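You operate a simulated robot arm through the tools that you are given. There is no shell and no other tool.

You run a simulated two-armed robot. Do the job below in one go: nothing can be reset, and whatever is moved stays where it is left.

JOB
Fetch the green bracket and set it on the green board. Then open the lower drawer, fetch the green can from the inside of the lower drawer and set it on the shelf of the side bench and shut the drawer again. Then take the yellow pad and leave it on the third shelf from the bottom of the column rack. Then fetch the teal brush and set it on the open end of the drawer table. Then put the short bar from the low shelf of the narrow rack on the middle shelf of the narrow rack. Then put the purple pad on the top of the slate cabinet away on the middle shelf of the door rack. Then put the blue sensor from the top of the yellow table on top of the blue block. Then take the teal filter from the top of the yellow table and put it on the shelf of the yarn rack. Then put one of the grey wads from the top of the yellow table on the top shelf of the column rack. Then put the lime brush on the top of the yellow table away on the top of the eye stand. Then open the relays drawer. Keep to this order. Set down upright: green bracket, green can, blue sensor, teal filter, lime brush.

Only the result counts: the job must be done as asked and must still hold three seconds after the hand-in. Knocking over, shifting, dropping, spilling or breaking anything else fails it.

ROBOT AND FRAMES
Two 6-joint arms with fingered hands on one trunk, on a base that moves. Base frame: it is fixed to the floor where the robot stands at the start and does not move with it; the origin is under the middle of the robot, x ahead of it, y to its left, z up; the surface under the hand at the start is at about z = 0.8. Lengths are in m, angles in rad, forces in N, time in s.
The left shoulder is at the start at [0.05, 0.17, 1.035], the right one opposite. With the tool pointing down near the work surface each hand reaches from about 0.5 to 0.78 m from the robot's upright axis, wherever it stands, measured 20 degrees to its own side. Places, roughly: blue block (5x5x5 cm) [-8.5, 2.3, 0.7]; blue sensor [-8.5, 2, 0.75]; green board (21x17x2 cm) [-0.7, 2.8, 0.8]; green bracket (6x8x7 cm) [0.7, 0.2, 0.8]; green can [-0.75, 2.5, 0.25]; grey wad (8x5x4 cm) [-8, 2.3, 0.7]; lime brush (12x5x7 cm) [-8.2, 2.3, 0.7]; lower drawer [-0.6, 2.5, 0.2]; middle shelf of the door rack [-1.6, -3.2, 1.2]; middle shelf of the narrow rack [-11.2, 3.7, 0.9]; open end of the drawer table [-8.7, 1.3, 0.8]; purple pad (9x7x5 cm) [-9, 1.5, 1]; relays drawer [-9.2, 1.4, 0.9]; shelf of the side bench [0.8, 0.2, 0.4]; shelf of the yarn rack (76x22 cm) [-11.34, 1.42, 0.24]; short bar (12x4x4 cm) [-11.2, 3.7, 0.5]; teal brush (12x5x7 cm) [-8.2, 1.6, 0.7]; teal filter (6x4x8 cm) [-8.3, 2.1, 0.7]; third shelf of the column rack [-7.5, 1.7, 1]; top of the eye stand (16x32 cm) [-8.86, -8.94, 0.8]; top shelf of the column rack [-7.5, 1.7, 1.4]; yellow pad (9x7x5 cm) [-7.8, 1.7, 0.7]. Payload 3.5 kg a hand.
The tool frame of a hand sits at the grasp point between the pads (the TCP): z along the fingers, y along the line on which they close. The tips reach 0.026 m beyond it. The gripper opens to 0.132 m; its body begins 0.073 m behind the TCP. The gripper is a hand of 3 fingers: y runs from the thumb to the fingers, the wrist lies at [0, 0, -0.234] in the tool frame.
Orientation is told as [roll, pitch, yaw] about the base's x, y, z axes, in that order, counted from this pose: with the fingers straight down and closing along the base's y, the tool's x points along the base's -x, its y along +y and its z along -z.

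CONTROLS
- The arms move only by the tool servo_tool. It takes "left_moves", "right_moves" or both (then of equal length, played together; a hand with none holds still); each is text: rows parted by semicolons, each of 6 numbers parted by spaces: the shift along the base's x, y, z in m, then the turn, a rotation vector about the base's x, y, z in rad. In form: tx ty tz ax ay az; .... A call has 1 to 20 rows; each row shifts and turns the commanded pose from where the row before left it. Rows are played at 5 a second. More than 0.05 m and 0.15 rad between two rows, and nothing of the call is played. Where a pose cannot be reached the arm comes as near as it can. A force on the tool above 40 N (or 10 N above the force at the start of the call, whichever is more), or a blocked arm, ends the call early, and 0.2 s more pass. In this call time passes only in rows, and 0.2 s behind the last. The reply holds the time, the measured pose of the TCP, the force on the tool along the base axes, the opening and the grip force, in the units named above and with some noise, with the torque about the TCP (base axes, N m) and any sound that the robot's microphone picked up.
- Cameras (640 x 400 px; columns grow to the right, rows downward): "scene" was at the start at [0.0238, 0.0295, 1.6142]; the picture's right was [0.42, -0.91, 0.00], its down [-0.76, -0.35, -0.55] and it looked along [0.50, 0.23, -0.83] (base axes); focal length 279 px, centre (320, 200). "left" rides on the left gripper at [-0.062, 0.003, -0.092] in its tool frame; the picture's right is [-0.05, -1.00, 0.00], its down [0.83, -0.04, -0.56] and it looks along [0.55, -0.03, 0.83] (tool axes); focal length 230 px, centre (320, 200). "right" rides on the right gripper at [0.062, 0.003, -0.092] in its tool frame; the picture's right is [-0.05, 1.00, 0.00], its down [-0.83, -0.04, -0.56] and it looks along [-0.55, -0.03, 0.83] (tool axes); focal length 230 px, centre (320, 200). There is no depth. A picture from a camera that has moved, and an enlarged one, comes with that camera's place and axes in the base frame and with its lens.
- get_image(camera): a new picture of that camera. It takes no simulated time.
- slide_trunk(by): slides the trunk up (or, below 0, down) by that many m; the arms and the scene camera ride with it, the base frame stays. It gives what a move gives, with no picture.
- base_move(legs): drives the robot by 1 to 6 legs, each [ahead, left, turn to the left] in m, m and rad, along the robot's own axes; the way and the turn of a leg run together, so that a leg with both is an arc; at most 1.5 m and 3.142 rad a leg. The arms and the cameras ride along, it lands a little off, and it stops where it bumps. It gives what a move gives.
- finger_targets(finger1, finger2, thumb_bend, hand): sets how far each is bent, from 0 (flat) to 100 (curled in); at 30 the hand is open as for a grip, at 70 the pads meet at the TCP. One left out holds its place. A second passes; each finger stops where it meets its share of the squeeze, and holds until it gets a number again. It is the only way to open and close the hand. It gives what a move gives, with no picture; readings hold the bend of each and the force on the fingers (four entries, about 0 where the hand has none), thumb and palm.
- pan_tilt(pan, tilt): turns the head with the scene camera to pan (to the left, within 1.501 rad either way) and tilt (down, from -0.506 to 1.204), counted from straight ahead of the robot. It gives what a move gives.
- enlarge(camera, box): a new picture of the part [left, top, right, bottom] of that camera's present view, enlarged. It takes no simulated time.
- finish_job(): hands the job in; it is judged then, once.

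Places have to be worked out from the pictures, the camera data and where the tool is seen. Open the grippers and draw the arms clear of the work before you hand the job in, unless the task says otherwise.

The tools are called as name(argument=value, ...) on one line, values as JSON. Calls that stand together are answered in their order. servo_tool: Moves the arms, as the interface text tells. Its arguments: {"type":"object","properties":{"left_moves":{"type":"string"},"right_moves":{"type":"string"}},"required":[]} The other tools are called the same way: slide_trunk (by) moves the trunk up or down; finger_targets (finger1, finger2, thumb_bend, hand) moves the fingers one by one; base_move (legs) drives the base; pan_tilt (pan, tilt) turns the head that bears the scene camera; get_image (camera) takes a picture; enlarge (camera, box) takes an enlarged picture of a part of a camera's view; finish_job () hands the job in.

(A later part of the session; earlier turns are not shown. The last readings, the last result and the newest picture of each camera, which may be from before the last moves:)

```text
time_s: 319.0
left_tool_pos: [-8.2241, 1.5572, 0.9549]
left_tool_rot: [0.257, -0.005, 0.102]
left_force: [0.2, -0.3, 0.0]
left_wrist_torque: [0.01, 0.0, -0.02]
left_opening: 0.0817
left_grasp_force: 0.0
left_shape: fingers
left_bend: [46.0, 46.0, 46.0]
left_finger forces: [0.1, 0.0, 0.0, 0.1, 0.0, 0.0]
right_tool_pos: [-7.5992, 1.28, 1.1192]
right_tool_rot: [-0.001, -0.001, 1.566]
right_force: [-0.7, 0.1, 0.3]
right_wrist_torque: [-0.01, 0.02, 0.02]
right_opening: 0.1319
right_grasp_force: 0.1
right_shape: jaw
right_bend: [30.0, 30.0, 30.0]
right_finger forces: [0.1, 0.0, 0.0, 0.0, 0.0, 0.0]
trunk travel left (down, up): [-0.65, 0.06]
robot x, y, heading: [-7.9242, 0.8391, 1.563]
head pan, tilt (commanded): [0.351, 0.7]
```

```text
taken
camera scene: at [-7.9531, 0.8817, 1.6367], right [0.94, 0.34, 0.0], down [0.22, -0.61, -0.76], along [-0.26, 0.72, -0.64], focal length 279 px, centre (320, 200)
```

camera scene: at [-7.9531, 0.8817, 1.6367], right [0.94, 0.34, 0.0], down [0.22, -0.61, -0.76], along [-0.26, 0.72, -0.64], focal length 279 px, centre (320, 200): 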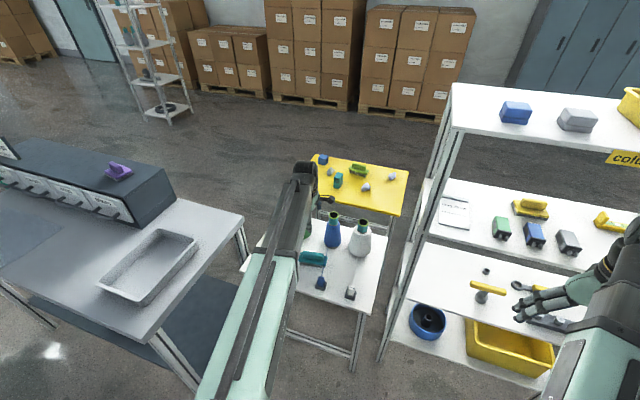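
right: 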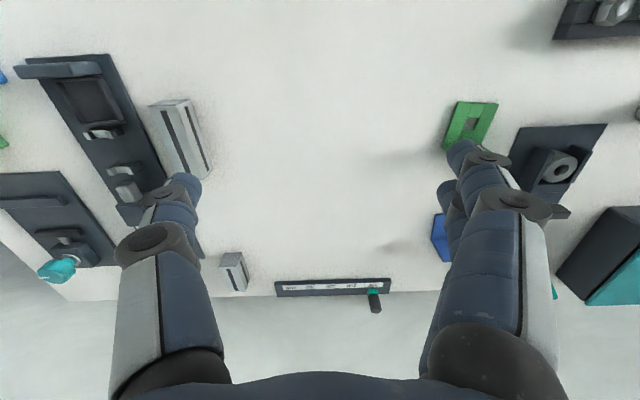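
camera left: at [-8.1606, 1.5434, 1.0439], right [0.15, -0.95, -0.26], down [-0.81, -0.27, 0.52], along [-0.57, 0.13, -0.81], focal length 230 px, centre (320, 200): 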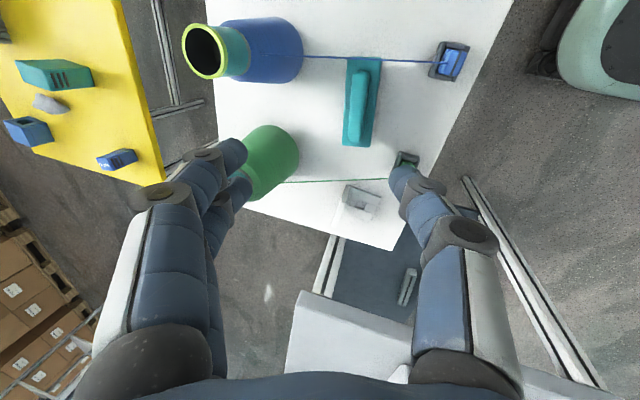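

Zooming in on the brush between the two threads from the tilted hand camera.

enlarge(camera="left", box=[250, 20, 480, 210])

```text
2.11 times, centred on (365, 115) of left
camera zoom: at [-8.1606, 1.5434, 1.0439], right [0.15, -0.95, -0.26], down [-0.81, -0.27, 0.52], along [-0.57, 0.13, -0.81], focal length 484 px, centre (225, 379)
```

zoom: 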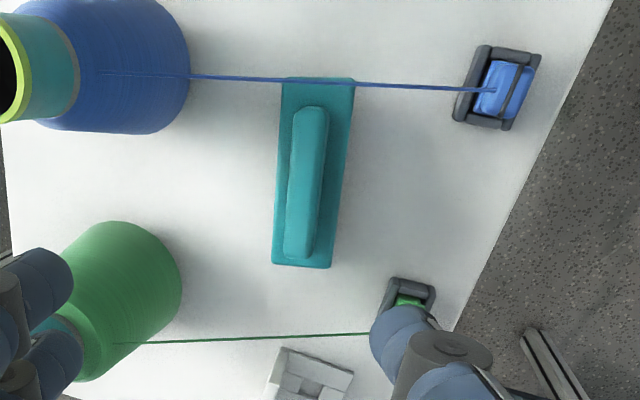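

The blue thread lies right above the brush's right end edge; the green one is about 2 cm beyond the left end. Handle centre is about (-8.225, 1.566), yaw ≈0.13. I align and descend to z≈0.82 to check again.

servo_tool(left_moves="-0.001 0.009 -0.03 0 0 0.03;0 0 -0.04 0 0 0;0 0 -0.04 0 0 0;0 0 -0.025 0 0 0")

get_image(camera="left")

```text
time_s: 320.0
left_tool_pos: [-8.2265, 1.5681, 0.8186]
left_tool_rot: [0.258, -0.003, 0.132]
left_force: [-0.5, 0.9, 0.0]
left_wrist_torque: [0.0, -0.04, 0.02]
left_opening: 0.0819
left_grasp_force: 0.1
left_shape: fingers
left_bend: [46.0, 46.0, 46.0]
left_finger forces: [0.1, 0.1, 0.0, 0.1, 0.0, 0.1]
right_tool_pos: [-7.5994, 1.2803, 1.1188]
right_tool_rot: [0.0, 0.0, 1.563]
right_force: [-0.1, -0.8, 0.4]
right_wrist_torque: [-0.01, 0.06, 0.01]
right_opening: 0.1321
right_grasp_force: 0.0
right_shape: jaw
right_bend: [30.0, 30.0, 30.0]
right_finger forces: [0.0, 0.1, 0.0, 0.0, 0.0, 0.0]
trunk travel left (down, up): [-0.65, 0.06]
robot x, y, heading: [-7.9241, 0.8417, 1.568]
head pan, tilt (commanded): [0.351, 0.7]
```

```text
taken
camera left: at [-8.1624, 1.556, 0.9098], right [0.18, -0.95, -0.26], down [-0.8, -0.29, 0.52], along [-0.57, 0.11, -0.81], focal length 230 px, centre (320, 200)
```

left: 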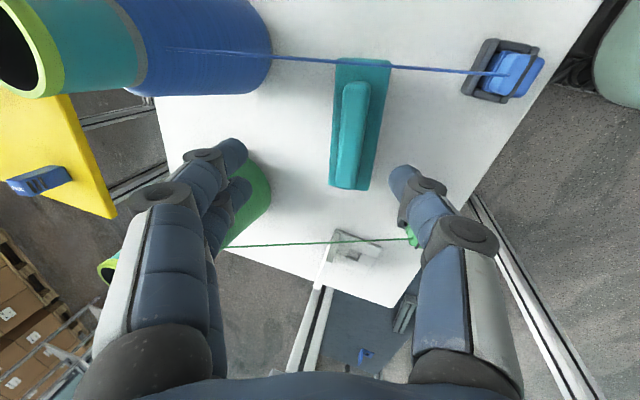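

The projection shows the handle will sit exactly between the pads. Descending to TCP z≈0.747, with the camera staying ~3 cm above the blue thread.

servo_tool(left_moves="0 -0.001 -0.03 0 0 0;0 0 -0.025 0 0 0;0 0 -0.015 0 0 0")

get_image(camera="left")

enlarge(camera="scene", box=[260, 160, 400, 310])

```text
time_s: 320.8
left_tool_pos: [-8.2262, 1.5654, 0.7483]
left_tool_rot: [0.257, -0.003, 0.133]
left_force: [0.5, -0.7, 0.2]
left_wrist_torque: [-0.01, 0.02, 0.0]
left_opening: 0.0818
left_grasp_force: 0.0
left_shape: fingers
left_bend: [46.0, 46.0, 46.0]
left_finger forces: [0.1, 0.0, 0.0, 0.1, 0.1, 0.0]
right_tool_pos: [-7.6002, 1.28, 1.1187]
right_tool_rot: [-0.001, -0.001, 1.563]
right_force: [-0.7, 0.3, -0.5]
right_wrist_torque: [0.02, 0.0, -0.01]
right_opening: 0.1322
right_grasp_force: 0.1
right_shape: jaw
right_bend: [30.0, 30.0, 30.0]
right_finger forces: [0.0, 0.1, 0.0, 0.0, 0.0, 0.0]
trunk travel left (down, up): [-0.65, 0.06]
robot x, y, heading: [-7.9239, 0.842, 1.566]
head pan, tilt (commanded): [0.351, 0.7]
```

```text
taken
camera left: at [-8.1621, 1.5535, 0.8389], right [0.18, -0.95, -0.25], down [-0.8, -0.29, 0.52], along [-0.57, 0.11, -0.81], focal length 230 px, centre (320, 200)
```

left: 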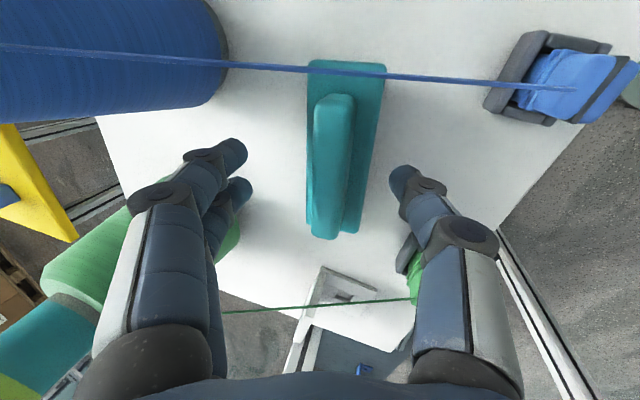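

```text
2.67 times, centred on (330, 235) of scene
camera zoom: at [-7.9531, 0.8817, 1.6367], right [0.94, 0.34, 0.0], down [0.22, -0.61, -0.76], along [-0.26, 0.72, -0.64], focal length 744 px, centre (293, 107)
```

zoom: 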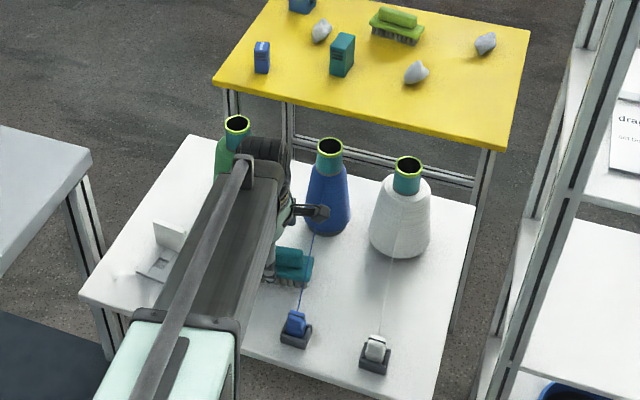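

Handle is between thumb and fingers at the right height. Closing the hand.

finger_targets(hand="left", finger1=78, finger2=78, thumb_bend=78)

get_image(camera="left")

```text
time_s: 321.8
left_tool_pos: [-8.2266, 1.5655, 0.7483]
left_tool_rot: [0.259, -0.003, 0.132]
left_force: [-0.3, -1.4, 0.2]
left_wrist_torque: [-0.02, 0.05, -0.03]
left_opening: 0.0126
left_grasp_force: 19.6
left_shape: fingers
left_bend: [71.0, 71.0, 69.0]
left_finger forces: [10.8, 11.0, 0.1, 0.1, 17.3, 0.0]
right_tool_pos: [-7.6012, 1.2793, 1.1182]
right_tool_rot: [0.0, 0.0, 1.563]
right_force: [-0.5, -0.1, 0.3]
right_wrist_torque: [0.0, -0.03, -0.01]
right_opening: 0.1319
right_grasp_force: 0.1
right_shape: jaw
right_bend: [30.0, 30.0, 30.0]
right_finger forces: [0.1, 0.0, 0.0, 0.0, 0.1, 0.0]
trunk travel left (down, up): [-0.65, 0.06]
robot x, y, heading: [-7.924, 0.8428, 1.568]
head pan, tilt (commanded): [0.351, 0.7]
```

```text
taken
camera left: at [-8.1621, 1.5535, 0.8393], right [0.18, -0.95, -0.25], down [-0.8, -0.29, 0.52], along [-0.57, 0.11, -0.81], focal length 230 px, centre (320, 200)
```

left: 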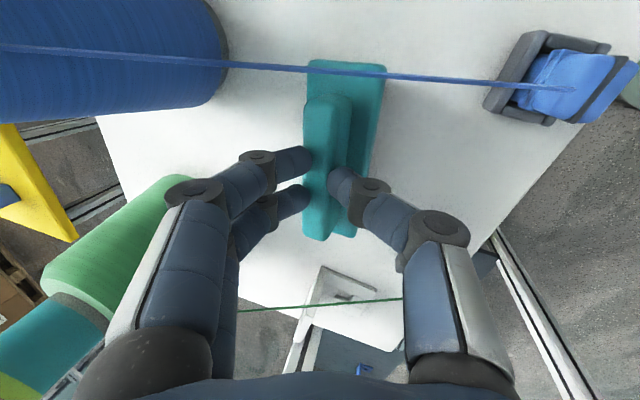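

Gripped (20 N). The threads are at x≈-8.169 and x≈-8.318, so I shift the brush 1.6 cm left, align it with the x axis just off the table, and check before lifting.

servo_tool(left_moves="0 0 0.004 0 0 0;-0.008 0 0.002 0 0 -0.06;-0.008 0 0 0 0 -0.06")

get_image(camera="left")

```text
time_s: 322.6
left_tool_pos: [-8.2415, 1.5658, 0.7559]
left_tool_rot: [0.259, -0.002, 0.012]
left_force: [0.2, 0.5, 0.8]
left_wrist_torque: [-0.03, -0.01, 0.0]
left_opening: 0.0126
left_grasp_force: 19.4
left_shape: fingers
left_bend: [71.0, 71.0, 69.0]
left_finger forces: [10.8, 10.9, 0.0, 0.1, 17.3, 0.1]
right_tool_pos: [-7.5992, 1.2793, 1.1186]
right_tool_rot: [-0.001, -0.002, 1.566]
right_force: [0.9, -0.3, 0.4]
right_wrist_torque: [0.01, 0.01, -0.04]
right_opening: 0.1319
right_grasp_force: 0.1
right_shape: jaw
right_bend: [30.0, 30.0, 30.0]
right_finger forces: [0.1, 0.1, 0.0, 0.0, 0.1, 0.0]
trunk travel left (down, up): [-0.65, 0.06]
robot x, y, heading: [-7.9252, 0.8407, 1.567]
head pan, tilt (commanded): [0.351, 0.7]
```

```text
taken
camera left: at [-8.1794, 1.5462, 0.8464], right [0.06, -0.96, -0.25], down [-0.83, -0.19, 0.52], along [-0.55, 0.18, -0.81], focal length 230 px, centre (320, 200)
```

left: 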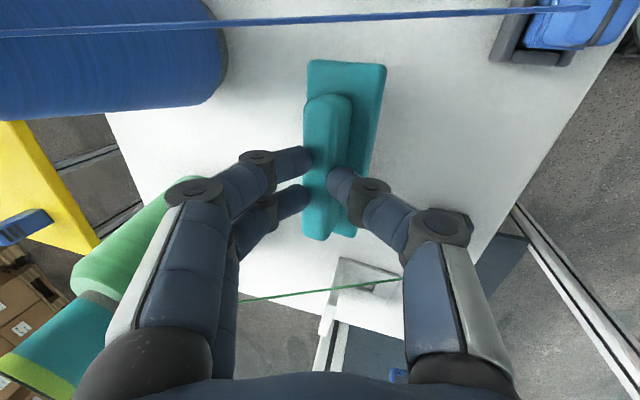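

Both threads are now clear of the brush ends by 1.2–1.6 cm. Lifting straight up, first 6 cm.

servo_tool(left_moves="0 0 0.02 0 0 0;0 0 0.02 0 0 0;0 0 0.02 0 0 0")

get_image(camera="left")

enlarge(camera="scene", box=[260, 160, 400, 310])

```text
time_s: 323.4
left_tool_pos: [-8.2427, 1.5654, 0.8176]
left_tool_rot: [0.259, -0.004, 0.013]
left_force: [-0.4, 0.8, -1.1]
left_wrist_torque: [0.02, 0.01, -0.01]
left_opening: 0.0125
left_grasp_force: 19.5
left_shape: fingers
left_bend: [71.0, 71.0, 70.0]
left_finger forces: [10.5, 10.5, 0.1, 0.1, 17.3, 0.0]
right_tool_pos: [-7.5991, 1.2806, 1.1191]
right_tool_rot: [-0.002, -0.001, 1.564]
right_force: [0.0, -0.3, 0.0]
right_wrist_torque: [0.01, 0.0, 0.01]
right_opening: 0.1321
right_grasp_force: 0.0
right_shape: jaw
right_bend: [30.0, 30.0, 30.0]
right_finger forces: [0.0, 0.0, 0.1, 0.1, 0.0, 0.0]
trunk travel left (down, up): [-0.65, 0.06]
robot x, y, heading: [-7.9236, 0.8453, 1.565]
head pan, tilt (commanded): [0.351, 0.7]
```

```text
taken
camera left: at [-8.1805, 1.5461, 0.9072], right [0.07, -0.96, -0.25], down [-0.83, -0.19, 0.52], along [-0.55, 0.18, -0.81], focal length 230 px, centre (320, 200)
```

left: 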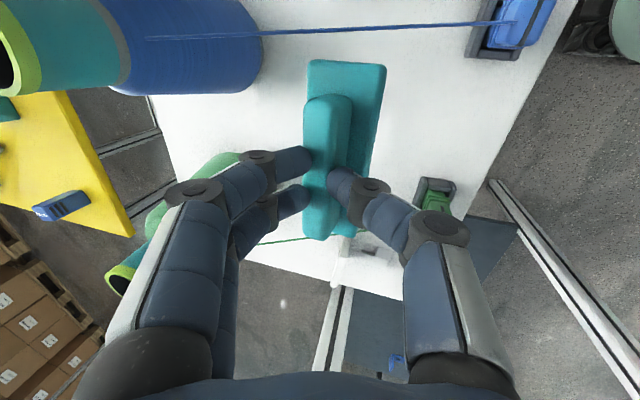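

```text
2.67 times, centred on (330, 235) of scene
camera zoom: at [-7.9531, 0.8816, 1.6366], right [0.94, 0.34, 0.0], down [0.22, -0.61, -0.76], along [-0.26, 0.72, -0.64], focal length 744 px, centre (293, 107)
```

zoom: 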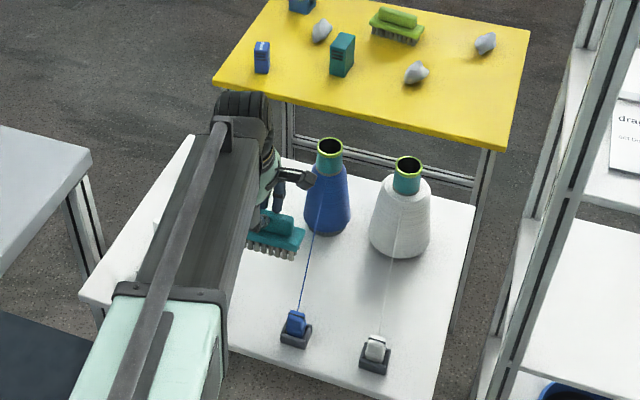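

Threads are straight and untouched; the brush is rising between them. Continuing the lift.

servo_tool(left_moves="0 0 0.03 0 0 0;0 0 0.03 0 0 0;0 0 0.04 0 0 0;0 0 0.04 0 0 0;0 0 0.04 0 0 0;0 0 0.04 0 0 0")

get_image(camera="left")

pan_tilt(pan=0.9, tilt=0.55)

get_image(camera="scene")

```text
time_s: 324.8
left_tool_pos: [-8.2398, 1.5661, 1.0369]
left_tool_rot: [0.26, -0.004, 0.013]
left_force: [-0.1, -0.5, -1.3]
left_wrist_torque: [0.02, -0.03, 0.0]
left_opening: 0.0125
left_grasp_force: 18.5
left_shape: fingers
left_bend: [71.0, 71.0, 71.0]
left_finger forces: [10.0, 10.1, 0.0, 0.0, 17.3, 0.0]
right_tool_pos: [-7.6009, 1.2804, 1.1191]
right_tool_rot: [0.0, -0.001, 1.565]
right_force: [0.3, -0.1, 0.2]
right_wrist_torque: [0.0, 0.01, 0.0]
right_opening: 0.1318
right_grasp_force: 0.0
right_shape: jaw
right_bend: [30.0, 30.0, 30.0]
right_finger forces: [0.0, 0.0, 0.0, 0.1, 0.0, 0.0]
trunk travel left (down, up): [-0.65, 0.06]
robot x, y, heading: [-7.9247, 0.8398, 1.564]
head pan, tilt (commanded): [0.351, 0.7]
```

```text
taken
camera left: at [-8.1784, 1.5455, 1.1274], right [0.07, -0.96, -0.25], down [-0.83, -0.19, 0.52], along [-0.55, 0.18, -0.81], focal length 230 px, centre (320, 200)
```

left: 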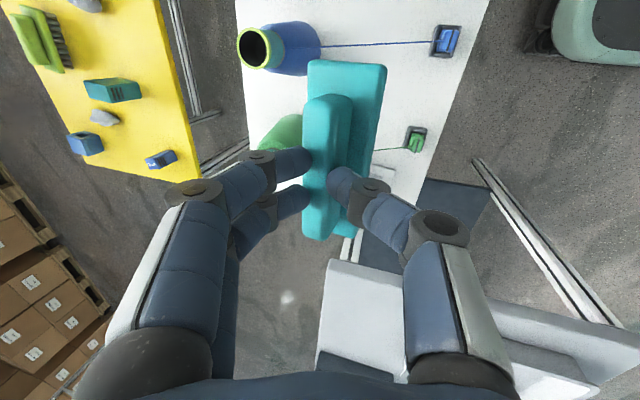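

```text
time_s: 325.8
left_tool_pos: [-8.2405, 1.567, 1.0366]
left_tool_rot: [0.258, -0.004, 0.015]
left_force: [1.0, -0.4, -1.9]
left_wrist_torque: [0.01, 0.02, -0.01]
left_opening: 0.0124
left_grasp_force: 19.3
left_shape: fingers
left_bend: [71.0, 71.0, 71.0]
left_finger forces: [10.1, 10.1, 0.1, 0.1, 17.3, 0.1]
right_tool_pos: [-7.6007, 1.2819, 1.1183]
right_tool_rot: [-0.002, 0.001, 1.565]
right_force: [-0.4, -0.4, 0.1]
right_wrist_torque: [0.01, -0.01, -0.01]
right_opening: 0.1319
right_grasp_force: 0.2
right_shape: jaw
right_bend: [30.0, 30.0, 30.0]
right_finger forces: [0.0, 0.0, 0.0, 0.0, 0.1, 0.0]
trunk travel left (down, up): [-0.65, 0.06]
robot x, y, heading: [-7.9242, 0.8431, 1.569]
head pan, tilt (commanded): [0.901, 0.55]
```

```text
taken
camera scene: at [-7.9944, 0.8581, 1.6498], right [0.63, 0.78, 0.0], down [0.41, -0.33, -0.85], along [-0.66, 0.53, -0.52], focal length 279 px, centre (320, 200)
```

scene: 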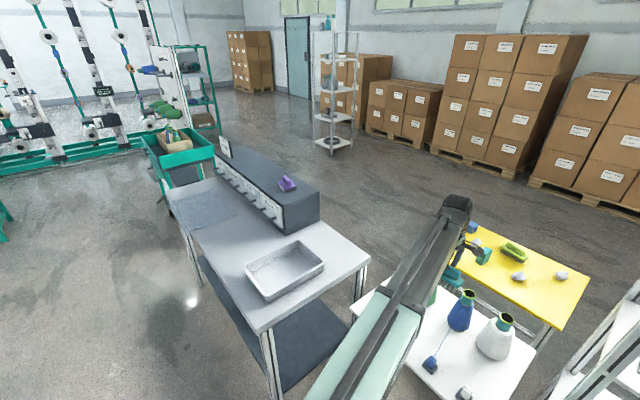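

Both threads are intact. Now let me zoom in on the drawer table to find its open end.

enlarge(camera="scene", box=[150, 120, 400, 340])

```text
1.82 times, centred on (275, 230) of scene
camera zoom: at [-7.9944, 0.8581, 1.6498], right [0.63, 0.78, 0.0], down [0.41, -0.33, -0.85], along [-0.66, 0.53, -0.52], focal length 508 px, centre (402, 146)
```

zoom: 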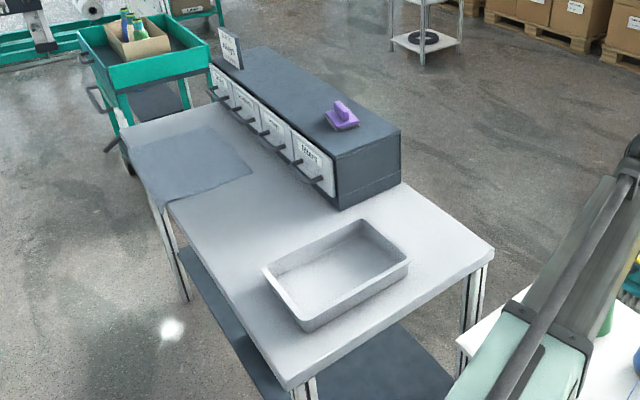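

The open end is the right part of the table (x -8.93..-8.56), with a tray at y 1.12–1.39; free space is at about (-8.72, 1.5). My base can't get close enough from this side, so I'll go round the rack and work from behind the table (y>1.6). First I retract the left arm.

servo_tool(left_moves="0 -0.036 0.015 0 0 0;0 -0.036 0.015 0 0 0;0 -0.036 0.015 0 0 0;0 -0.036 0.015 0 0 0;0 -0.036 0.015 0 0 0")

base_move(legs=[[0, -1.45, 0]])

pan_tilt(pan=0.0, tilt=0.4)

get_image(camera="scene")

```text
time_s: 327.0
left_tool_pos: [-8.2397, 1.3852, 1.1126]
left_tool_rot: [0.257, -0.002, 0.012]
left_force: [-0.4, 0.4, -1.5]
left_wrist_torque: [-0.03, 0.03, -0.05]
left_opening: 0.0127
left_grasp_force: 19.0
left_shape: fingers
left_bend: [71.0, 71.0, 71.0]
left_finger forces: [10.0, 10.2, 0.0, 0.0, 17.4, 0.0]
right_tool_pos: [-7.6003, 1.2787, 1.1187]
right_tool_rot: [-0.003, 0.0, 1.563]
right_force: [-0.2, 0.4, -0.3]
right_wrist_torque: [0.0, 0.01, 0.02]
right_opening: 0.1319
right_grasp_force: 0.0
right_shape: jaw
right_bend: [30.0, 30.0, 30.0]
right_finger forces: [0.1, 0.0, 0.0, 0.0, 0.0, 0.0]
trunk travel left (down, up): [-0.65, 0.06]
robot x, y, heading: [-7.9244, 0.8438, 1.565]
head pan, tilt (commanded): [0.901, 0.55]
```

```text
time_s: 334.1
left_tool_pos: [-6.7966, 1.3719, 1.1118]
left_tool_rot: [0.258, -0.003, -0.003]
left_force: [0.4, -1.3, -1.3]
left_wrist_torque: [0.01, -0.01, -0.01]
left_opening: 0.0123
left_grasp_force: 18.6
left_shape: fingers
left_bend: [71.0, 71.0, 71.0]
left_finger forces: [10.0, 10.2, 0.1, 0.0, 17.5, 0.1]
right_tool_pos: [-6.1573, 1.2538, 1.1184]
right_tool_rot: [-0.001, 0.0, 1.546]
right_force: [0.8, 0.0, 0.8]
right_wrist_torque: [-0.03, 0.02, 0.01]
right_opening: 0.1316
right_grasp_force: 0.1
right_shape: jaw
right_bend: [30.0, 30.0, 30.0]
right_finger forces: [0.0, 0.0, 0.1, 0.0, 0.0, 0.1]
trunk travel left (down, up): [-0.65, 0.06]
robot x, y, heading: [-6.488, 0.8202, 1.548]
head pan, tilt (commanded): [0.901, 0.55]
```

```text
time_s: 335.3
left_tool_pos: [-6.7966, 1.3715, 1.1115]
left_tool_rot: [0.257, -0.004, -0.004]
left_force: [-0.7, -0.3, -0.8]
left_wrist_torque: [0.0, 0.0, -0.02]
left_opening: 0.0124
left_grasp_force: 19.0
left_shape: fingers
left_bend: [71.0, 71.0, 71.0]
left_finger forces: [10.0, 10.1, 0.0, 0.0, 17.5, 0.0]
right_tool_pos: [-6.1586, 1.2542, 1.1191]
right_tool_rot: [-0.002, 0.0, 1.547]
right_force: [0.6, -0.5, -0.6]
right_wrist_torque: [0.0, 0.0, 0.0]
right_opening: 0.1318
right_grasp_force: 0.1
right_shape: jaw
right_bend: [30.0, 30.0, 30.0]
right_finger forces: [0.0, 0.0, 0.0, 0.1, 0.1, 0.0]
trunk travel left (down, up): [-0.65, 0.06]
robot x, y, heading: [-6.4907, 0.8215, 1.548]
head pan, tilt (commanded): [0.0, 0.4]
```

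```text
taken
camera scene: at [-6.4887, 0.8737, 1.6635], right [1.0, -0.02, 0.0], down [-0.01, -0.39, -0.92], along [0.02, 0.92, -0.39], focal length 279 px, centre (320, 200)
```

scene: 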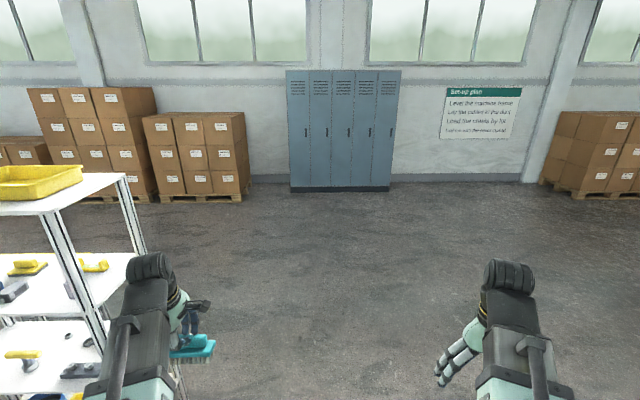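

Clear way ahead. I drive forward past the rack's right end, turn round and strafe along behind the yellow table.

base_move(legs=[[0, 0, 0.023], [1.2, 0, 0], [1.2, 0, 0], [0, 0, 3.14], [0, -1.2, 0], [0, -1.2, 0]])

pan_tilt(pan=0.2, tilt=0.6)

get_image(camera="scene")

```text
time_s: 366.1
left_tool_pos: [-8.6031, 2.6799, 1.1113]
left_tool_rot: [0.257, -0.004, -3.127]
left_force: [-0.6, 0.1, -0.9]
left_wrist_torque: [0.03, -0.01, 0.01]
left_opening: 0.0114
left_grasp_force: 17.3
left_shape: fingers
left_bend: [71.0, 71.0, 71.0]
left_finger forces: [9.5, 9.2, 0.1, 0.1, 16.0, 0.0]
right_tool_pos: [-9.2459, 2.7869, 1.1188]
right_tool_rot: [0.0, 0.0, -1.577]
right_force: [0.4, 0.1, -0.4]
right_wrist_torque: [0.03, 0.03, -0.04]
right_opening: 0.1318
right_grasp_force: 0.1
right_shape: jaw
right_bend: [30.0, 30.0, 30.0]
right_finger forces: [0.0, 0.0, 0.1, 0.0, 0.0, 0.0]
trunk travel left (down, up): [-0.65, 0.06]
robot x, y, heading: [-8.9169, 3.2242, -1.573]
head pan, tilt (commanded): [0.0, 0.4]
```

```text
time_s: 366.9
left_tool_pos: [-8.6033, 2.6808, 1.1124]
left_tool_rot: [0.261, -0.003, -3.127]
left_force: [-0.4, -1.7, -0.6]
left_wrist_torque: [0.01, -0.01, -0.02]
left_opening: 0.0117
left_grasp_force: 17.4
left_shape: fingers
left_bend: [71.0, 71.0, 71.0]
left_finger forces: [9.6, 9.1, 0.0, 0.0, 16.0, 0.1]
right_tool_pos: [-9.2443, 2.7862, 1.1185]
right_tool_rot: [-0.003, 0.0, -1.577]
right_force: [0.9, 0.0, 0.1]
right_wrist_torque: [0.05, -0.01, -0.01]
right_opening: 0.1322
right_grasp_force: 0.0
right_shape: jaw
right_bend: [30.0, 30.0, 30.0]
right_finger forces: [0.0, 0.0, 0.0, 0.1, 0.0, 0.0]
trunk travel left (down, up): [-0.65, 0.06]
robot x, y, heading: [-8.9202, 3.2229, -1.573]
head pan, tilt (commanded): [0.201, 0.6]
```

```text
taken
camera scene: at [-8.9035, 3.1783, 1.6453], right [-0.98, -0.19, 0.0], down [-0.11, 0.55, -0.83], along [0.16, -0.81, -0.56], focal length 279 px, centre (320, 200)
```

scene: 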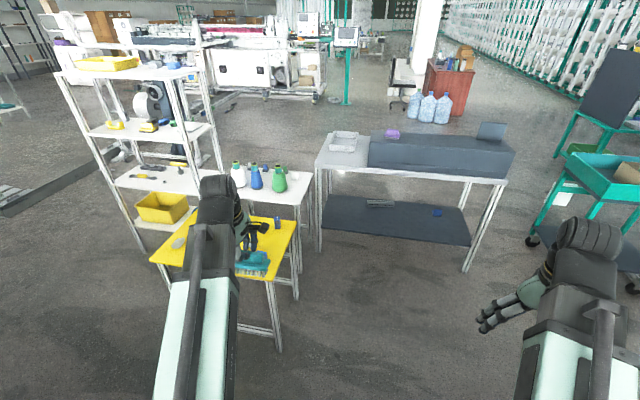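

From behind: the table's back corner is at (-8.56, 1.59) and the yellow table's end at x≈-8.55. I shift right 0.1 m and drive forward to y≈2.1.

base_move(legs=[[0, -0.1, 0], [1.1, 0, 0]])

pan_tilt(pan=0.3, tilt=0.85)

get_image(camera="scene")

get_image(camera="left")

```text
time_s: 373.2
left_tool_pos: [-8.7192, 1.5836, 1.1121]
left_tool_rot: [0.257, -0.005, -3.136]
left_force: [0.1, -0.2, -1.1]
left_wrist_torque: [-0.02, 0.03, 0.04]
left_opening: 0.0119
left_grasp_force: 17.0
left_shape: fingers
left_bend: [71.0, 71.0, 71.0]
left_finger forces: [9.5, 9.3, 0.1, 0.0, 16.2, 0.1]
right_tool_pos: [-9.3595, 1.6941, 1.1194]
right_tool_rot: [-0.001, 0.002, -1.587]
right_force: [0.7, -0.2, 0.0]
right_wrist_torque: [0.02, -0.02, 0.01]
right_opening: 0.1318
right_grasp_force: 0.0
right_shape: jaw
right_bend: [30.0, 30.0, 30.0]
right_finger forces: [0.1, 0.0, 0.1, 0.0, 0.0, 0.1]
trunk travel left (down, up): [-0.65, 0.06]
robot x, y, heading: [-9.0317, 2.1312, -1.581]
head pan, tilt (commanded): [0.201, 0.6]
```

```text
time_s: 374.0
left_tool_pos: [-8.7195, 1.5838, 1.1126]
left_tool_rot: [0.259, -0.003, -3.137]
left_force: [-1.0, -0.3, -0.6]
left_wrist_torque: [0.01, 0.03, 0.01]
left_opening: 0.0118
left_grasp_force: 17.0
left_shape: fingers
left_bend: [71.0, 71.0, 71.0]
left_finger forces: [9.6, 9.3, 0.0, 0.0, 16.1, 0.0]
right_tool_pos: [-9.36, 1.6956, 1.1183]
right_tool_rot: [-0.002, 0.002, -1.586]
right_force: [0.3, -0.1, 0.6]
right_wrist_torque: [-0.01, 0.01, 0.0]
right_opening: 0.1322
right_grasp_force: 0.1
right_shape: jaw
right_bend: [30.0, 30.0, 30.0]
right_finger forces: [0.1, 0.1, 0.0, 0.1, 0.1, 0.1]
trunk travel left (down, up): [-0.65, 0.06]
robot x, y, heading: [-9.0336, 2.1314, -1.584]
head pan, tilt (commanded): [0.3, 0.85]
```

```text
taken
camera scene: at [-9.0095, 2.0955, 1.6244], right [-0.96, -0.28, 0.0], down [-0.21, 0.72, -0.66], along [0.19, -0.63, -0.75], focal length 279 px, centre (320, 200)
```

scene: 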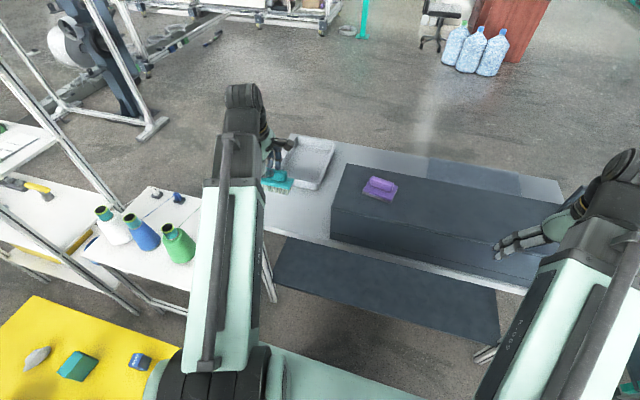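

```text
taken
camera left: at [-8.78, 1.6034, 1.202], right [-0.06, 0.97, -0.25], down [0.83, 0.19, 0.52], along [0.55, -0.18, -0.81], focal length 230 px, centre (320, 200)
```

left: 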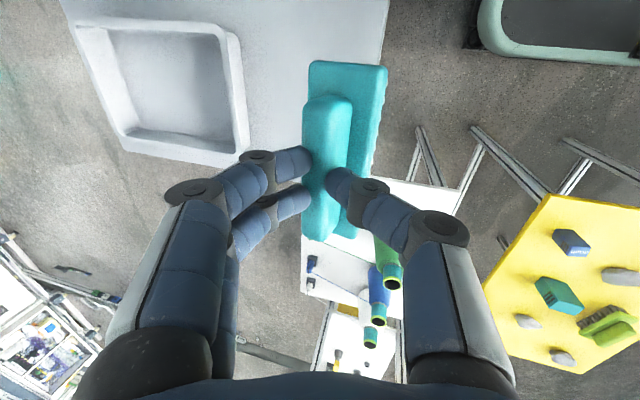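

The free strip lies at y 1.39–1.59 beside the tray. I move the brush over (-8.72, 1.495) and lower it.

servo_tool(left_moves="0 -0.03 -0.03 0 0 0;0 -0.03 -0.03 0 0 0;0 -0.029 -0.03 0 0 0;0 0 -0.04 0 0 0;0 0 -0.04 0 0 0;0 0 -0.04 0 0 0")

get_image(camera="left")

```text
time_s: 375.4
left_tool_pos: [-8.7199, 1.4939, 0.9068]
left_tool_rot: [0.271, -0.002, -3.138]
left_force: [1.3, 0.6, 28.2]
left_wrist_torque: [-0.49, 0.0, 0.0]
left_opening: 0.0115
left_grasp_force: 30.9
left_shape: fingers
left_bend: [73.0, 73.0, 73.0]
left_finger forces: [20.2, 20.5, 0.0, 0.0, 21.0, 0.0]
right_tool_pos: [-9.3608, 1.6985, 1.1194]
right_tool_rot: [0.0, -0.002, -1.588]
right_force: [0.2, -0.3, 0.3]
right_wrist_torque: [0.0, -0.02, -0.01]
right_opening: 0.1319
right_grasp_force: 0.1
right_shape: jaw
right_bend: [30.0, 30.0, 30.0]
right_finger forces: [0.0, 0.0, 0.0, 0.0, 0.1, 0.1]
trunk travel left (down, up): [-0.65, 0.06]
robot x, y, heading: [-9.0296, 2.1316, -1.586]
head pan, tilt (commanded): [0.3, 0.85]
```

```text
taken
camera left: at [-8.7816, 1.5141, 0.9967], right [-0.06, 0.96, -0.26], down [0.83, 0.19, 0.52], along [0.55, -0.19, -0.81], focal length 230 px, centre (320, 200)
```

left: 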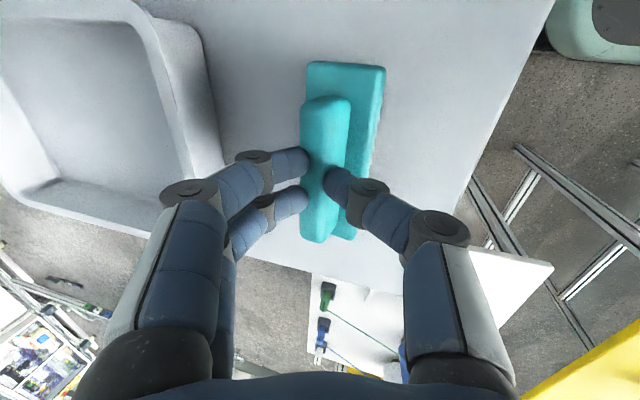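

Contact came early: the table top is at z≈0.84 (28 N). Easing up a few millimetres before releasing.

servo_tool(left_moves="0 0 0.004 0 0 0")

```text
time_s: 375.8
left_tool_pos: [-8.7203, 1.4952, 0.9071]
left_tool_rot: [0.261, -0.001, -3.138]
left_force: [2.7, -0.5, 21.3]
left_wrist_torque: [-0.37, -0.05, 0.08]
left_opening: 0.0117
left_grasp_force: 28.6
left_shape: fingers
left_bend: [73.0, 73.0, 72.0]
left_finger forces: [18.5, 19.0, 0.0, 0.0, 19.2, 0.0]
right_tool_pos: [-9.3602, 1.6961, 1.1189]
right_tool_rot: [-0.001, 0.0, -1.586]
right_force: [0.0, -0.1, -1.3]
right_wrist_torque: [0.0, -0.01, -0.01]
right_opening: 0.132
right_grasp_force: 0.0
right_shape: jaw
right_bend: [30.0, 30.0, 30.0]
right_finger forces: [0.1, 0.0, 0.0, 0.1, 0.0, 0.0]
trunk travel left (down, up): [-0.65, 0.06]
robot x, y, heading: [-9.0302, 2.1327, -1.586]
head pan, tilt (commanded): [0.3, 0.85]
```

servo_tool(left_moves="0 0 0.004 0 0 0")

```text
time_s: 376.2
left_tool_pos: [-8.7206, 1.4938, 0.9069]
left_tool_rot: [0.255, -0.005, -3.136]
left_force: [-0.9, -0.1, 0.8]
left_wrist_torque: [-0.07, 0.01, -0.04]
left_opening: 0.0117
left_grasp_force: 20.3
left_shape: fingers
left_bend: [72.0, 72.0, 72.0]
left_finger forces: [12.0, 12.3, 0.0, 0.0, 16.1, 0.0]
right_tool_pos: [-9.3607, 1.6954, 1.1183]
right_tool_rot: [-0.002, 0.0, -1.588]
right_force: [-0.4, 0.1, 0.0]
right_wrist_torque: [-0.01, -0.01, 0.02]
right_opening: 0.1319
right_grasp_force: 0.0
right_shape: jaw
right_bend: [30.0, 30.0, 30.0]
right_finger forces: [0.1, 0.0, 0.1, 0.1, 0.0, 0.0]
trunk travel left (down, up): [-0.65, 0.06]
robot x, y, heading: [-9.0331, 2.133, -1.583]
head pan, tilt (commanded): [0.3, 0.85]
```

The brush now rests lightly on the table. Opening the hand to release it.

finger_targets(hand="left", finger1=52, finger2=52, thumb_bend=52)

get_image(camera="left")

```text
time_s: 377.2
left_tool_pos: [-8.7209, 1.4934, 0.9096]
left_tool_rot: [0.259, -0.004, -3.137]
left_force: [0.0, 0.1, -0.3]
left_wrist_torque: [-0.02, 0.01, 0.0]
left_opening: 0.0605
left_grasp_force: 0.1
left_shape: fingers
left_bend: [52.0, 52.0, 52.0]
left_finger forces: [0.0, 0.1, 0.0, 0.0, 0.0, 0.0]
right_tool_pos: [-9.3587, 1.6953, 1.1192]
right_tool_rot: [-0.002, 0.002, -1.587]
right_force: [0.0, 0.2, 0.5]
right_wrist_torque: [0.01, 0.01, 0.01]
right_opening: 0.132
right_grasp_force: 0.0
right_shape: jaw
right_bend: [30.0, 30.0, 30.0]
right_finger forces: [0.1, 0.0, 0.0, 0.0, 0.0, 0.1]
trunk travel left (down, up): [-0.65, 0.06]
robot x, y, heading: [-9.0301, 2.1309, -1.584]
head pan, tilt (commanded): [0.3, 0.85]
```

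```text
taken
camera left: at [-8.7812, 1.5134, 0.9998], right [-0.06, 0.97, -0.25], down [0.83, 0.19, 0.52], along [0.55, -0.18, -0.81], focal length 230 px, centre (320, 200)
```

left: 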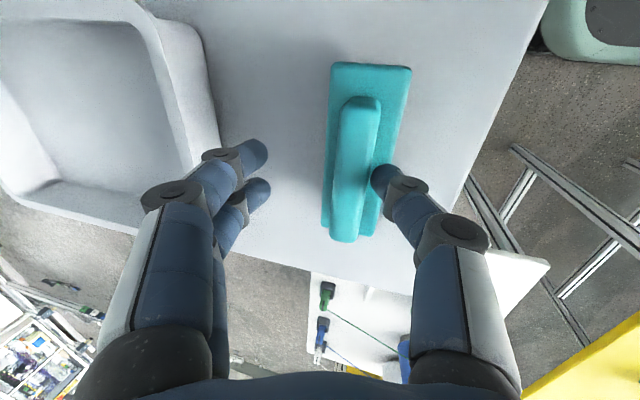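

The brush stands flat on the table. I open the thumb a bit more and raise the hand away.

finger_targets(hand="left", thumb_bend=40)

servo_tool(left_moves="0 0 0.02 0 0 0;0 0 0.04 0 0 0;0 0 0.04 0 0 0;0 0 0.04 0 0 0;0 0 0.04 0 0 0")

get_image(camera="left")

get_image(camera="scene")

```text
time_s: 378.2
left_tool_pos: [-8.7211, 1.4942, 0.9104]
left_tool_rot: [0.259, -0.004, -3.137]
left_force: [-0.3, -0.5, -0.2]
left_wrist_torque: [0.0, 0.0, -0.01]
left_opening: 0.0807
left_grasp_force: 0.0
left_shape: fingers
left_bend: [52.0, 52.0, 40.0]
left_finger forces: [0.0, 0.0, 0.1, 0.1, 0.1, 0.1]
right_tool_pos: [-9.3596, 1.6948, 1.1191]
right_tool_rot: [0.0, 0.0, -1.587]
right_force: [0.1, 0.2, 0.6]
right_wrist_torque: [-0.02, -0.02, 0.02]
right_opening: 0.1316
right_grasp_force: 0.2
right_shape: jaw
right_bend: [30.0, 30.0, 30.0]
right_finger forces: [0.1, 0.1, 0.0, 0.1, 0.0, 0.0]
trunk travel left (down, up): [-0.65, 0.06]
robot x, y, heading: [-9.0319, 2.1286, -1.583]
head pan, tilt (commanded): [0.3, 0.85]
```

```text
time_s: 379.4
left_tool_pos: [-8.7175, 1.4934, 1.0898]
left_tool_rot: [0.258, -0.003, -3.137]
left_force: [0.8, -0.1, 0.0]
left_wrist_torque: [0.03, -0.01, -0.03]
left_opening: 0.0806
left_grasp_force: 0.1
left_shape: fingers
left_bend: [52.0, 52.0, 40.0]
left_finger forces: [0.0, 0.0, 0.1, 0.0, 0.0, 0.0]
right_tool_pos: [-9.3602, 1.6955, 1.1198]
right_tool_rot: [-0.001, -0.001, -1.587]
right_force: [-0.7, -1.1, -0.2]
right_wrist_torque: [0.03, -0.03, 0.0]
right_opening: 0.1319
right_grasp_force: 0.0
right_shape: jaw
right_bend: [30.0, 30.0, 30.0]
right_finger forces: [0.1, 0.1, 0.0, 0.0, 0.0, 0.0]
trunk travel left (down, up): [-0.65, 0.06]
robot x, y, heading: [-9.0285, 2.1275, -1.584]
head pan, tilt (commanded): [0.3, 0.85]
```

```text
taken
camera left: at [-8.7786, 1.5126, 1.1802], right [-0.06, 0.97, -0.25], down [0.83, 0.19, 0.52], along [0.55, -0.18, -0.81], focal length 230 px, centre (320, 200)
```

left: 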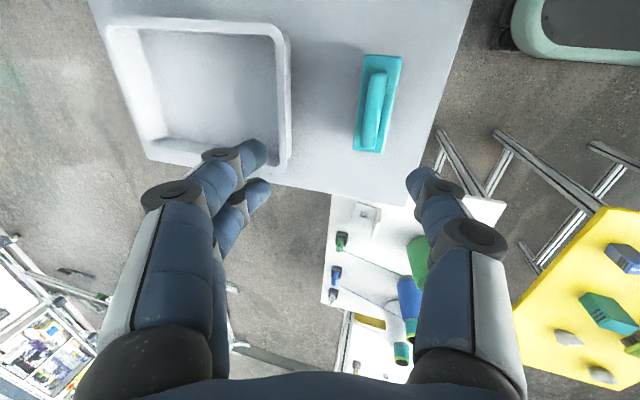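

```text
taken
camera scene: at [-9.0096, 2.0958, 1.6244], right [-0.96, -0.28, 0.0], down [-0.21, 0.72, -0.66], along [0.19, -0.63, -0.75], focal length 279 px, centre (320, 200)
```

scene: 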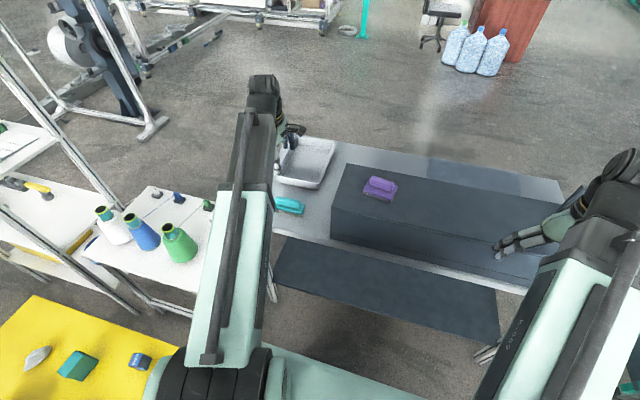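

Teal brush placed. Next is the short bar at the narrow rack near (-11.2, 3.7). I back away, turn toward -x and look.

base_move(legs=[[-1.2, 0, 0], [0, 0, -1.558]])

pan_tilt(pan=0.0, tilt=0.3)

get_image(camera="scene")

```text
time_s: 389.2
left_tool_pos: [-9.6426, 2.9808, 1.0894]
left_tool_rot: [0.259, -0.004, 1.61]
left_force: [0.5, 0.7, 0.6]
left_wrist_torque: [0.01, 0.04, 0.0]
left_opening: 0.0808
left_grasp_force: 0.0
left_shape: fingers
left_bend: [52.0, 52.0, 40.0]
left_finger forces: [0.0, 0.1, 0.0, 0.0, 0.0, 0.1]
right_tool_pos: [-9.4649, 3.6288, 1.1187]
right_tool_rot: [-0.002, 0.0, -3.12]
right_force: [0.0, -0.1, 0.1]
right_wrist_torque: [-0.01, 0.04, 0.0]
right_opening: 0.1317
right_grasp_force: 0.0
right_shape: jaw
right_bend: [30.0, 30.0, 30.0]
right_finger forces: [0.0, 0.0, 0.0, 0.0, 0.0, 0.0]
trunk travel left (down, up): [-0.65, 0.06]
robot x, y, heading: [-9.0178, 3.3197, -3.117]
head pan, tilt (commanded): [0.3, 0.85]
```

```text
time_s: 390.2
left_tool_pos: [-9.643, 2.9809, 1.0901]
left_tool_rot: [0.258, -0.004, 1.612]
left_force: [0.3, 0.7, -0.3]
left_wrist_torque: [0.01, -0.01, 0.01]
left_opening: 0.0809
left_grasp_force: 0.0
left_shape: fingers
left_bend: [52.0, 52.0, 40.0]
left_finger forces: [0.1, 0.1, 0.0, 0.0, 0.0, 0.0]
right_tool_pos: [-9.4646, 3.629, 1.1185]
right_tool_rot: [-0.002, 0.0, -3.119]
right_force: [-0.3, -0.9, 0.6]
right_wrist_torque: [0.0, 0.02, -0.04]
right_opening: 0.1319
right_grasp_force: 0.1
right_shape: jaw
right_bend: [30.0, 30.0, 30.0]
right_finger forces: [0.1, 0.0, 0.0, 0.0, 0.0, 0.1]
trunk travel left (down, up): [-0.65, 0.06]
robot x, y, heading: [-9.0174, 3.3173, -3.12]
head pan, tilt (commanded): [0.0, 0.3]
```

```text
taken
camera scene: at [-9.0705, 3.3165, 1.6727], right [-0.02, 1.0, 0.0], down [0.3, 0.01, -0.95], along [-0.95, -0.02, -0.3], focal length 279 px, centre (320, 200)
```

scene: 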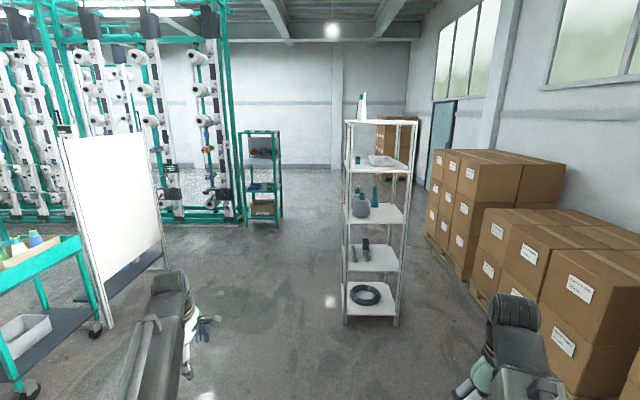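

enlarge(camera="scene", box=[220, 90, 440, 330])

```text
1.67 times, centred on (330, 210) of scene
camera zoom: at [-9.0705, 3.3165, 1.6727], right [-0.02, 1.0, 0.0], down [0.3, 0.01, -0.95], along [-0.95, -0.02, -0.3], focal length 465 px, centre (303, 183)
```

zoom: 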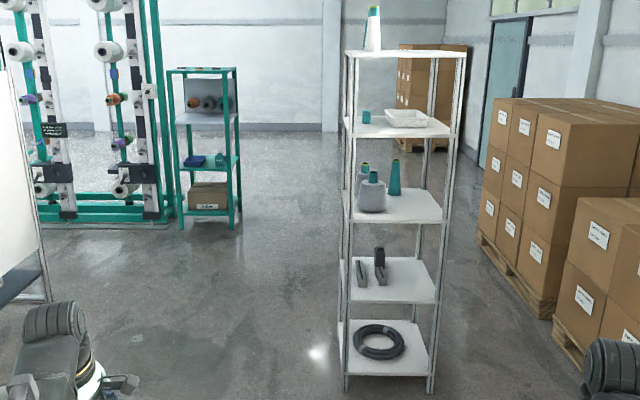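

The narrow rack front is at x≈-10.98, y 3.49–3.91, shelves at z≈0.10, 0.51, 0.90, 1.28, 1.62; dark bars lie on the low shelf near (-11.2, 3.6). I reorient the left hand here (relative yaw 0, tilted 45° forward) as used before.

servo_tool(left_moves="0 0 0 0 -0.13 0;0 0 0 0 -0.13 0;0 0 0 0 0 0.141;0 0 0 0 0 0.141;0 0 0 0 0 0.141;0 0 0 0 0 0.141;0 0 0 0 0 0.141;0 0 0 0 0 0.141;0 0 0 0 0 0.141;0 0 0 0 0 0.141;0 0 0 0 0 0.141;0 0 0 0 0 0.141;0 0 0 0 0 0.141;0 0 0 0 0.131 0;0 0 0 0 0.131 0;0 0 0 0 0.131 0;0 0 0 0 0.131 0;0 0 0 0 0.131 0;0 0 0 0 0.131 0")

base_move(legs=[[0, -0.5, -0.02], [0.75, 0, 0]])

slide_trunk(by=-0.4)

get_image(camera="scene")

get_image(camera="left")

```text
time_s: 394.2
left_tool_pos: [-9.6448, 2.9806, 1.0884]
left_tool_rot: [-0.021, -0.781, -3.113]
left_force: [0.1, -0.6, -0.6]
left_wrist_torque: [-0.02, 0.03, 0.02]
left_opening: 0.081
left_grasp_force: 0.1
left_shape: fingers
left_bend: [52.0, 52.0, 40.0]
left_finger forces: [0.1, 0.0, 0.0, 0.1, 0.0, 0.0]
right_tool_pos: [-9.4633, 3.6297, 1.1195]
right_tool_rot: [-0.002, -0.001, -3.12]
right_force: [-0.2, -1.1, -0.2]
right_wrist_torque: [-0.04, -0.01, 0.04]
right_opening: 0.1318
right_grasp_force: 0.0
right_shape: jaw
right_bend: [30.0, 30.0, 30.0]
right_finger forces: [0.0, 0.1, 0.0, 0.0, 0.0, 0.1]
trunk travel left (down, up): [-0.65, 0.06]
robot x, y, heading: [-9.0193, 3.3178, -3.119]
head pan, tilt (commanded): [0.0, 0.3]
```

```text
time_s: 400.7
left_tool_pos: [-10.3991, 3.4827, 1.0895]
left_tool_rot: [-0.022, -0.779, -3.129]
left_force: [-0.7, 0.5, -0.6]
left_wrist_torque: [-0.01, 0.03, 0.01]
left_opening: 0.0811
left_grasp_force: 0.0
left_shape: fingers
left_bend: [52.0, 52.0, 40.0]
left_finger forces: [0.0, 0.1, 0.0, 0.0, 0.0, 0.0]
right_tool_pos: [-10.2093, 4.1278, 1.1173]
right_tool_rot: [-0.001, 0.002, -3.137]
right_force: [0.4, -1.4, -0.5]
right_wrist_torque: [-0.01, -0.03, 0.0]
right_opening: 0.1319
right_grasp_force: 0.1
right_shape: jaw
right_bend: [30.0, 30.0, 30.0]
right_finger forces: [0.0, 0.1, 0.1, 0.0, 0.0, 0.0]
trunk travel left (down, up): [-0.65, 0.06]
robot x, y, heading: [-9.7695, 3.8103, -3.139]
head pan, tilt (commanded): [0.0, 0.3]
```

```text
time_s: 404.6
left_tool_pos: [-10.3996, 3.4833, 0.6895]
left_tool_rot: [-0.023, -0.778, -3.128]
left_force: [-0.1, 1.1, -0.1]
left_wrist_torque: [-0.03, 0.03, -0.01]
left_opening: 0.0809
left_grasp_force: 0.0
left_shape: fingers
left_bend: [52.0, 52.0, 40.0]
left_finger forces: [0.1, 0.1, 0.0, 0.0, 0.0, 0.0]
right_tool_pos: [-10.2095, 4.1276, 0.7192]
right_tool_rot: [-0.002, 0.001, -3.137]
right_force: [-0.1, -0.3, 0.2]
right_wrist_torque: [0.02, -0.01, 0.01]
right_opening: 0.1318
right_grasp_force: 0.0
right_shape: jaw
right_bend: [30.0, 30.0, 30.0]
right_finger forces: [0.1, 0.0, 0.0, 0.0, 0.1, 0.0]
trunk travel left (down, up): [-0.25, 0.46]
robot x, y, heading: [-9.7645, 3.8059, -3.138]
head pan, tilt (commanded): [0.0, 0.3]
```

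```text
taken
camera scene: at [-9.8209, 3.8089, 1.2728], right [-0.01, 1.0, 0.0], down [0.3, 0.0, -0.96], along [-0.96, -0.01, -0.3], focal length 279 px, centre (320, 200)
```

scene: 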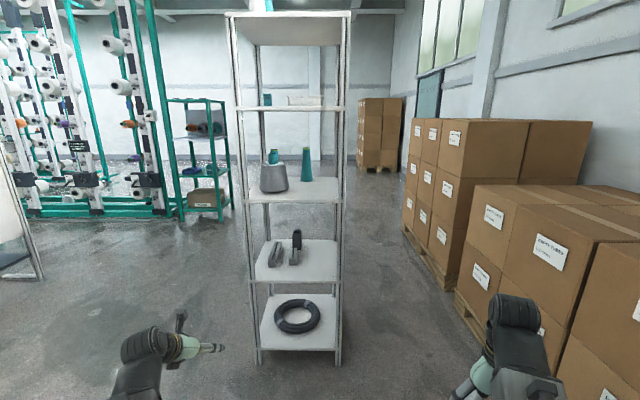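

```text
taken
camera left: at [-10.3775, 3.4774, 0.7979], right [-0.03, 1.0, 0.05], down [0.98, 0.04, -0.19], along [-0.19, 0.05, -0.98], focal length 230 px, centre (320, 200)
```

left: 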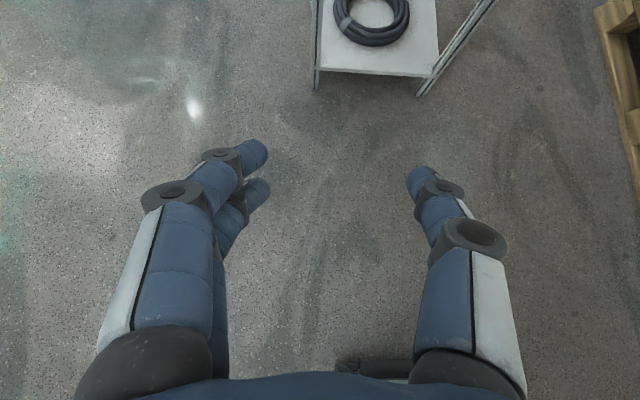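

enlarge(camera="scene", box=[220, 130, 360, 300])

```text
2.35 times, centred on (290, 215) of scene
camera zoom: at [-9.8209, 3.8089, 1.2728], right [-0.01, 1.0, 0.0], down [0.3, 0.0, -0.96], along [-0.96, -0.01, -0.3], focal length 657 px, centre (391, 165)
```

zoom: 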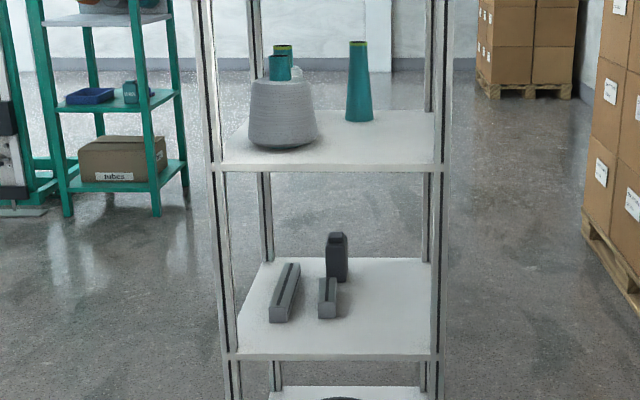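

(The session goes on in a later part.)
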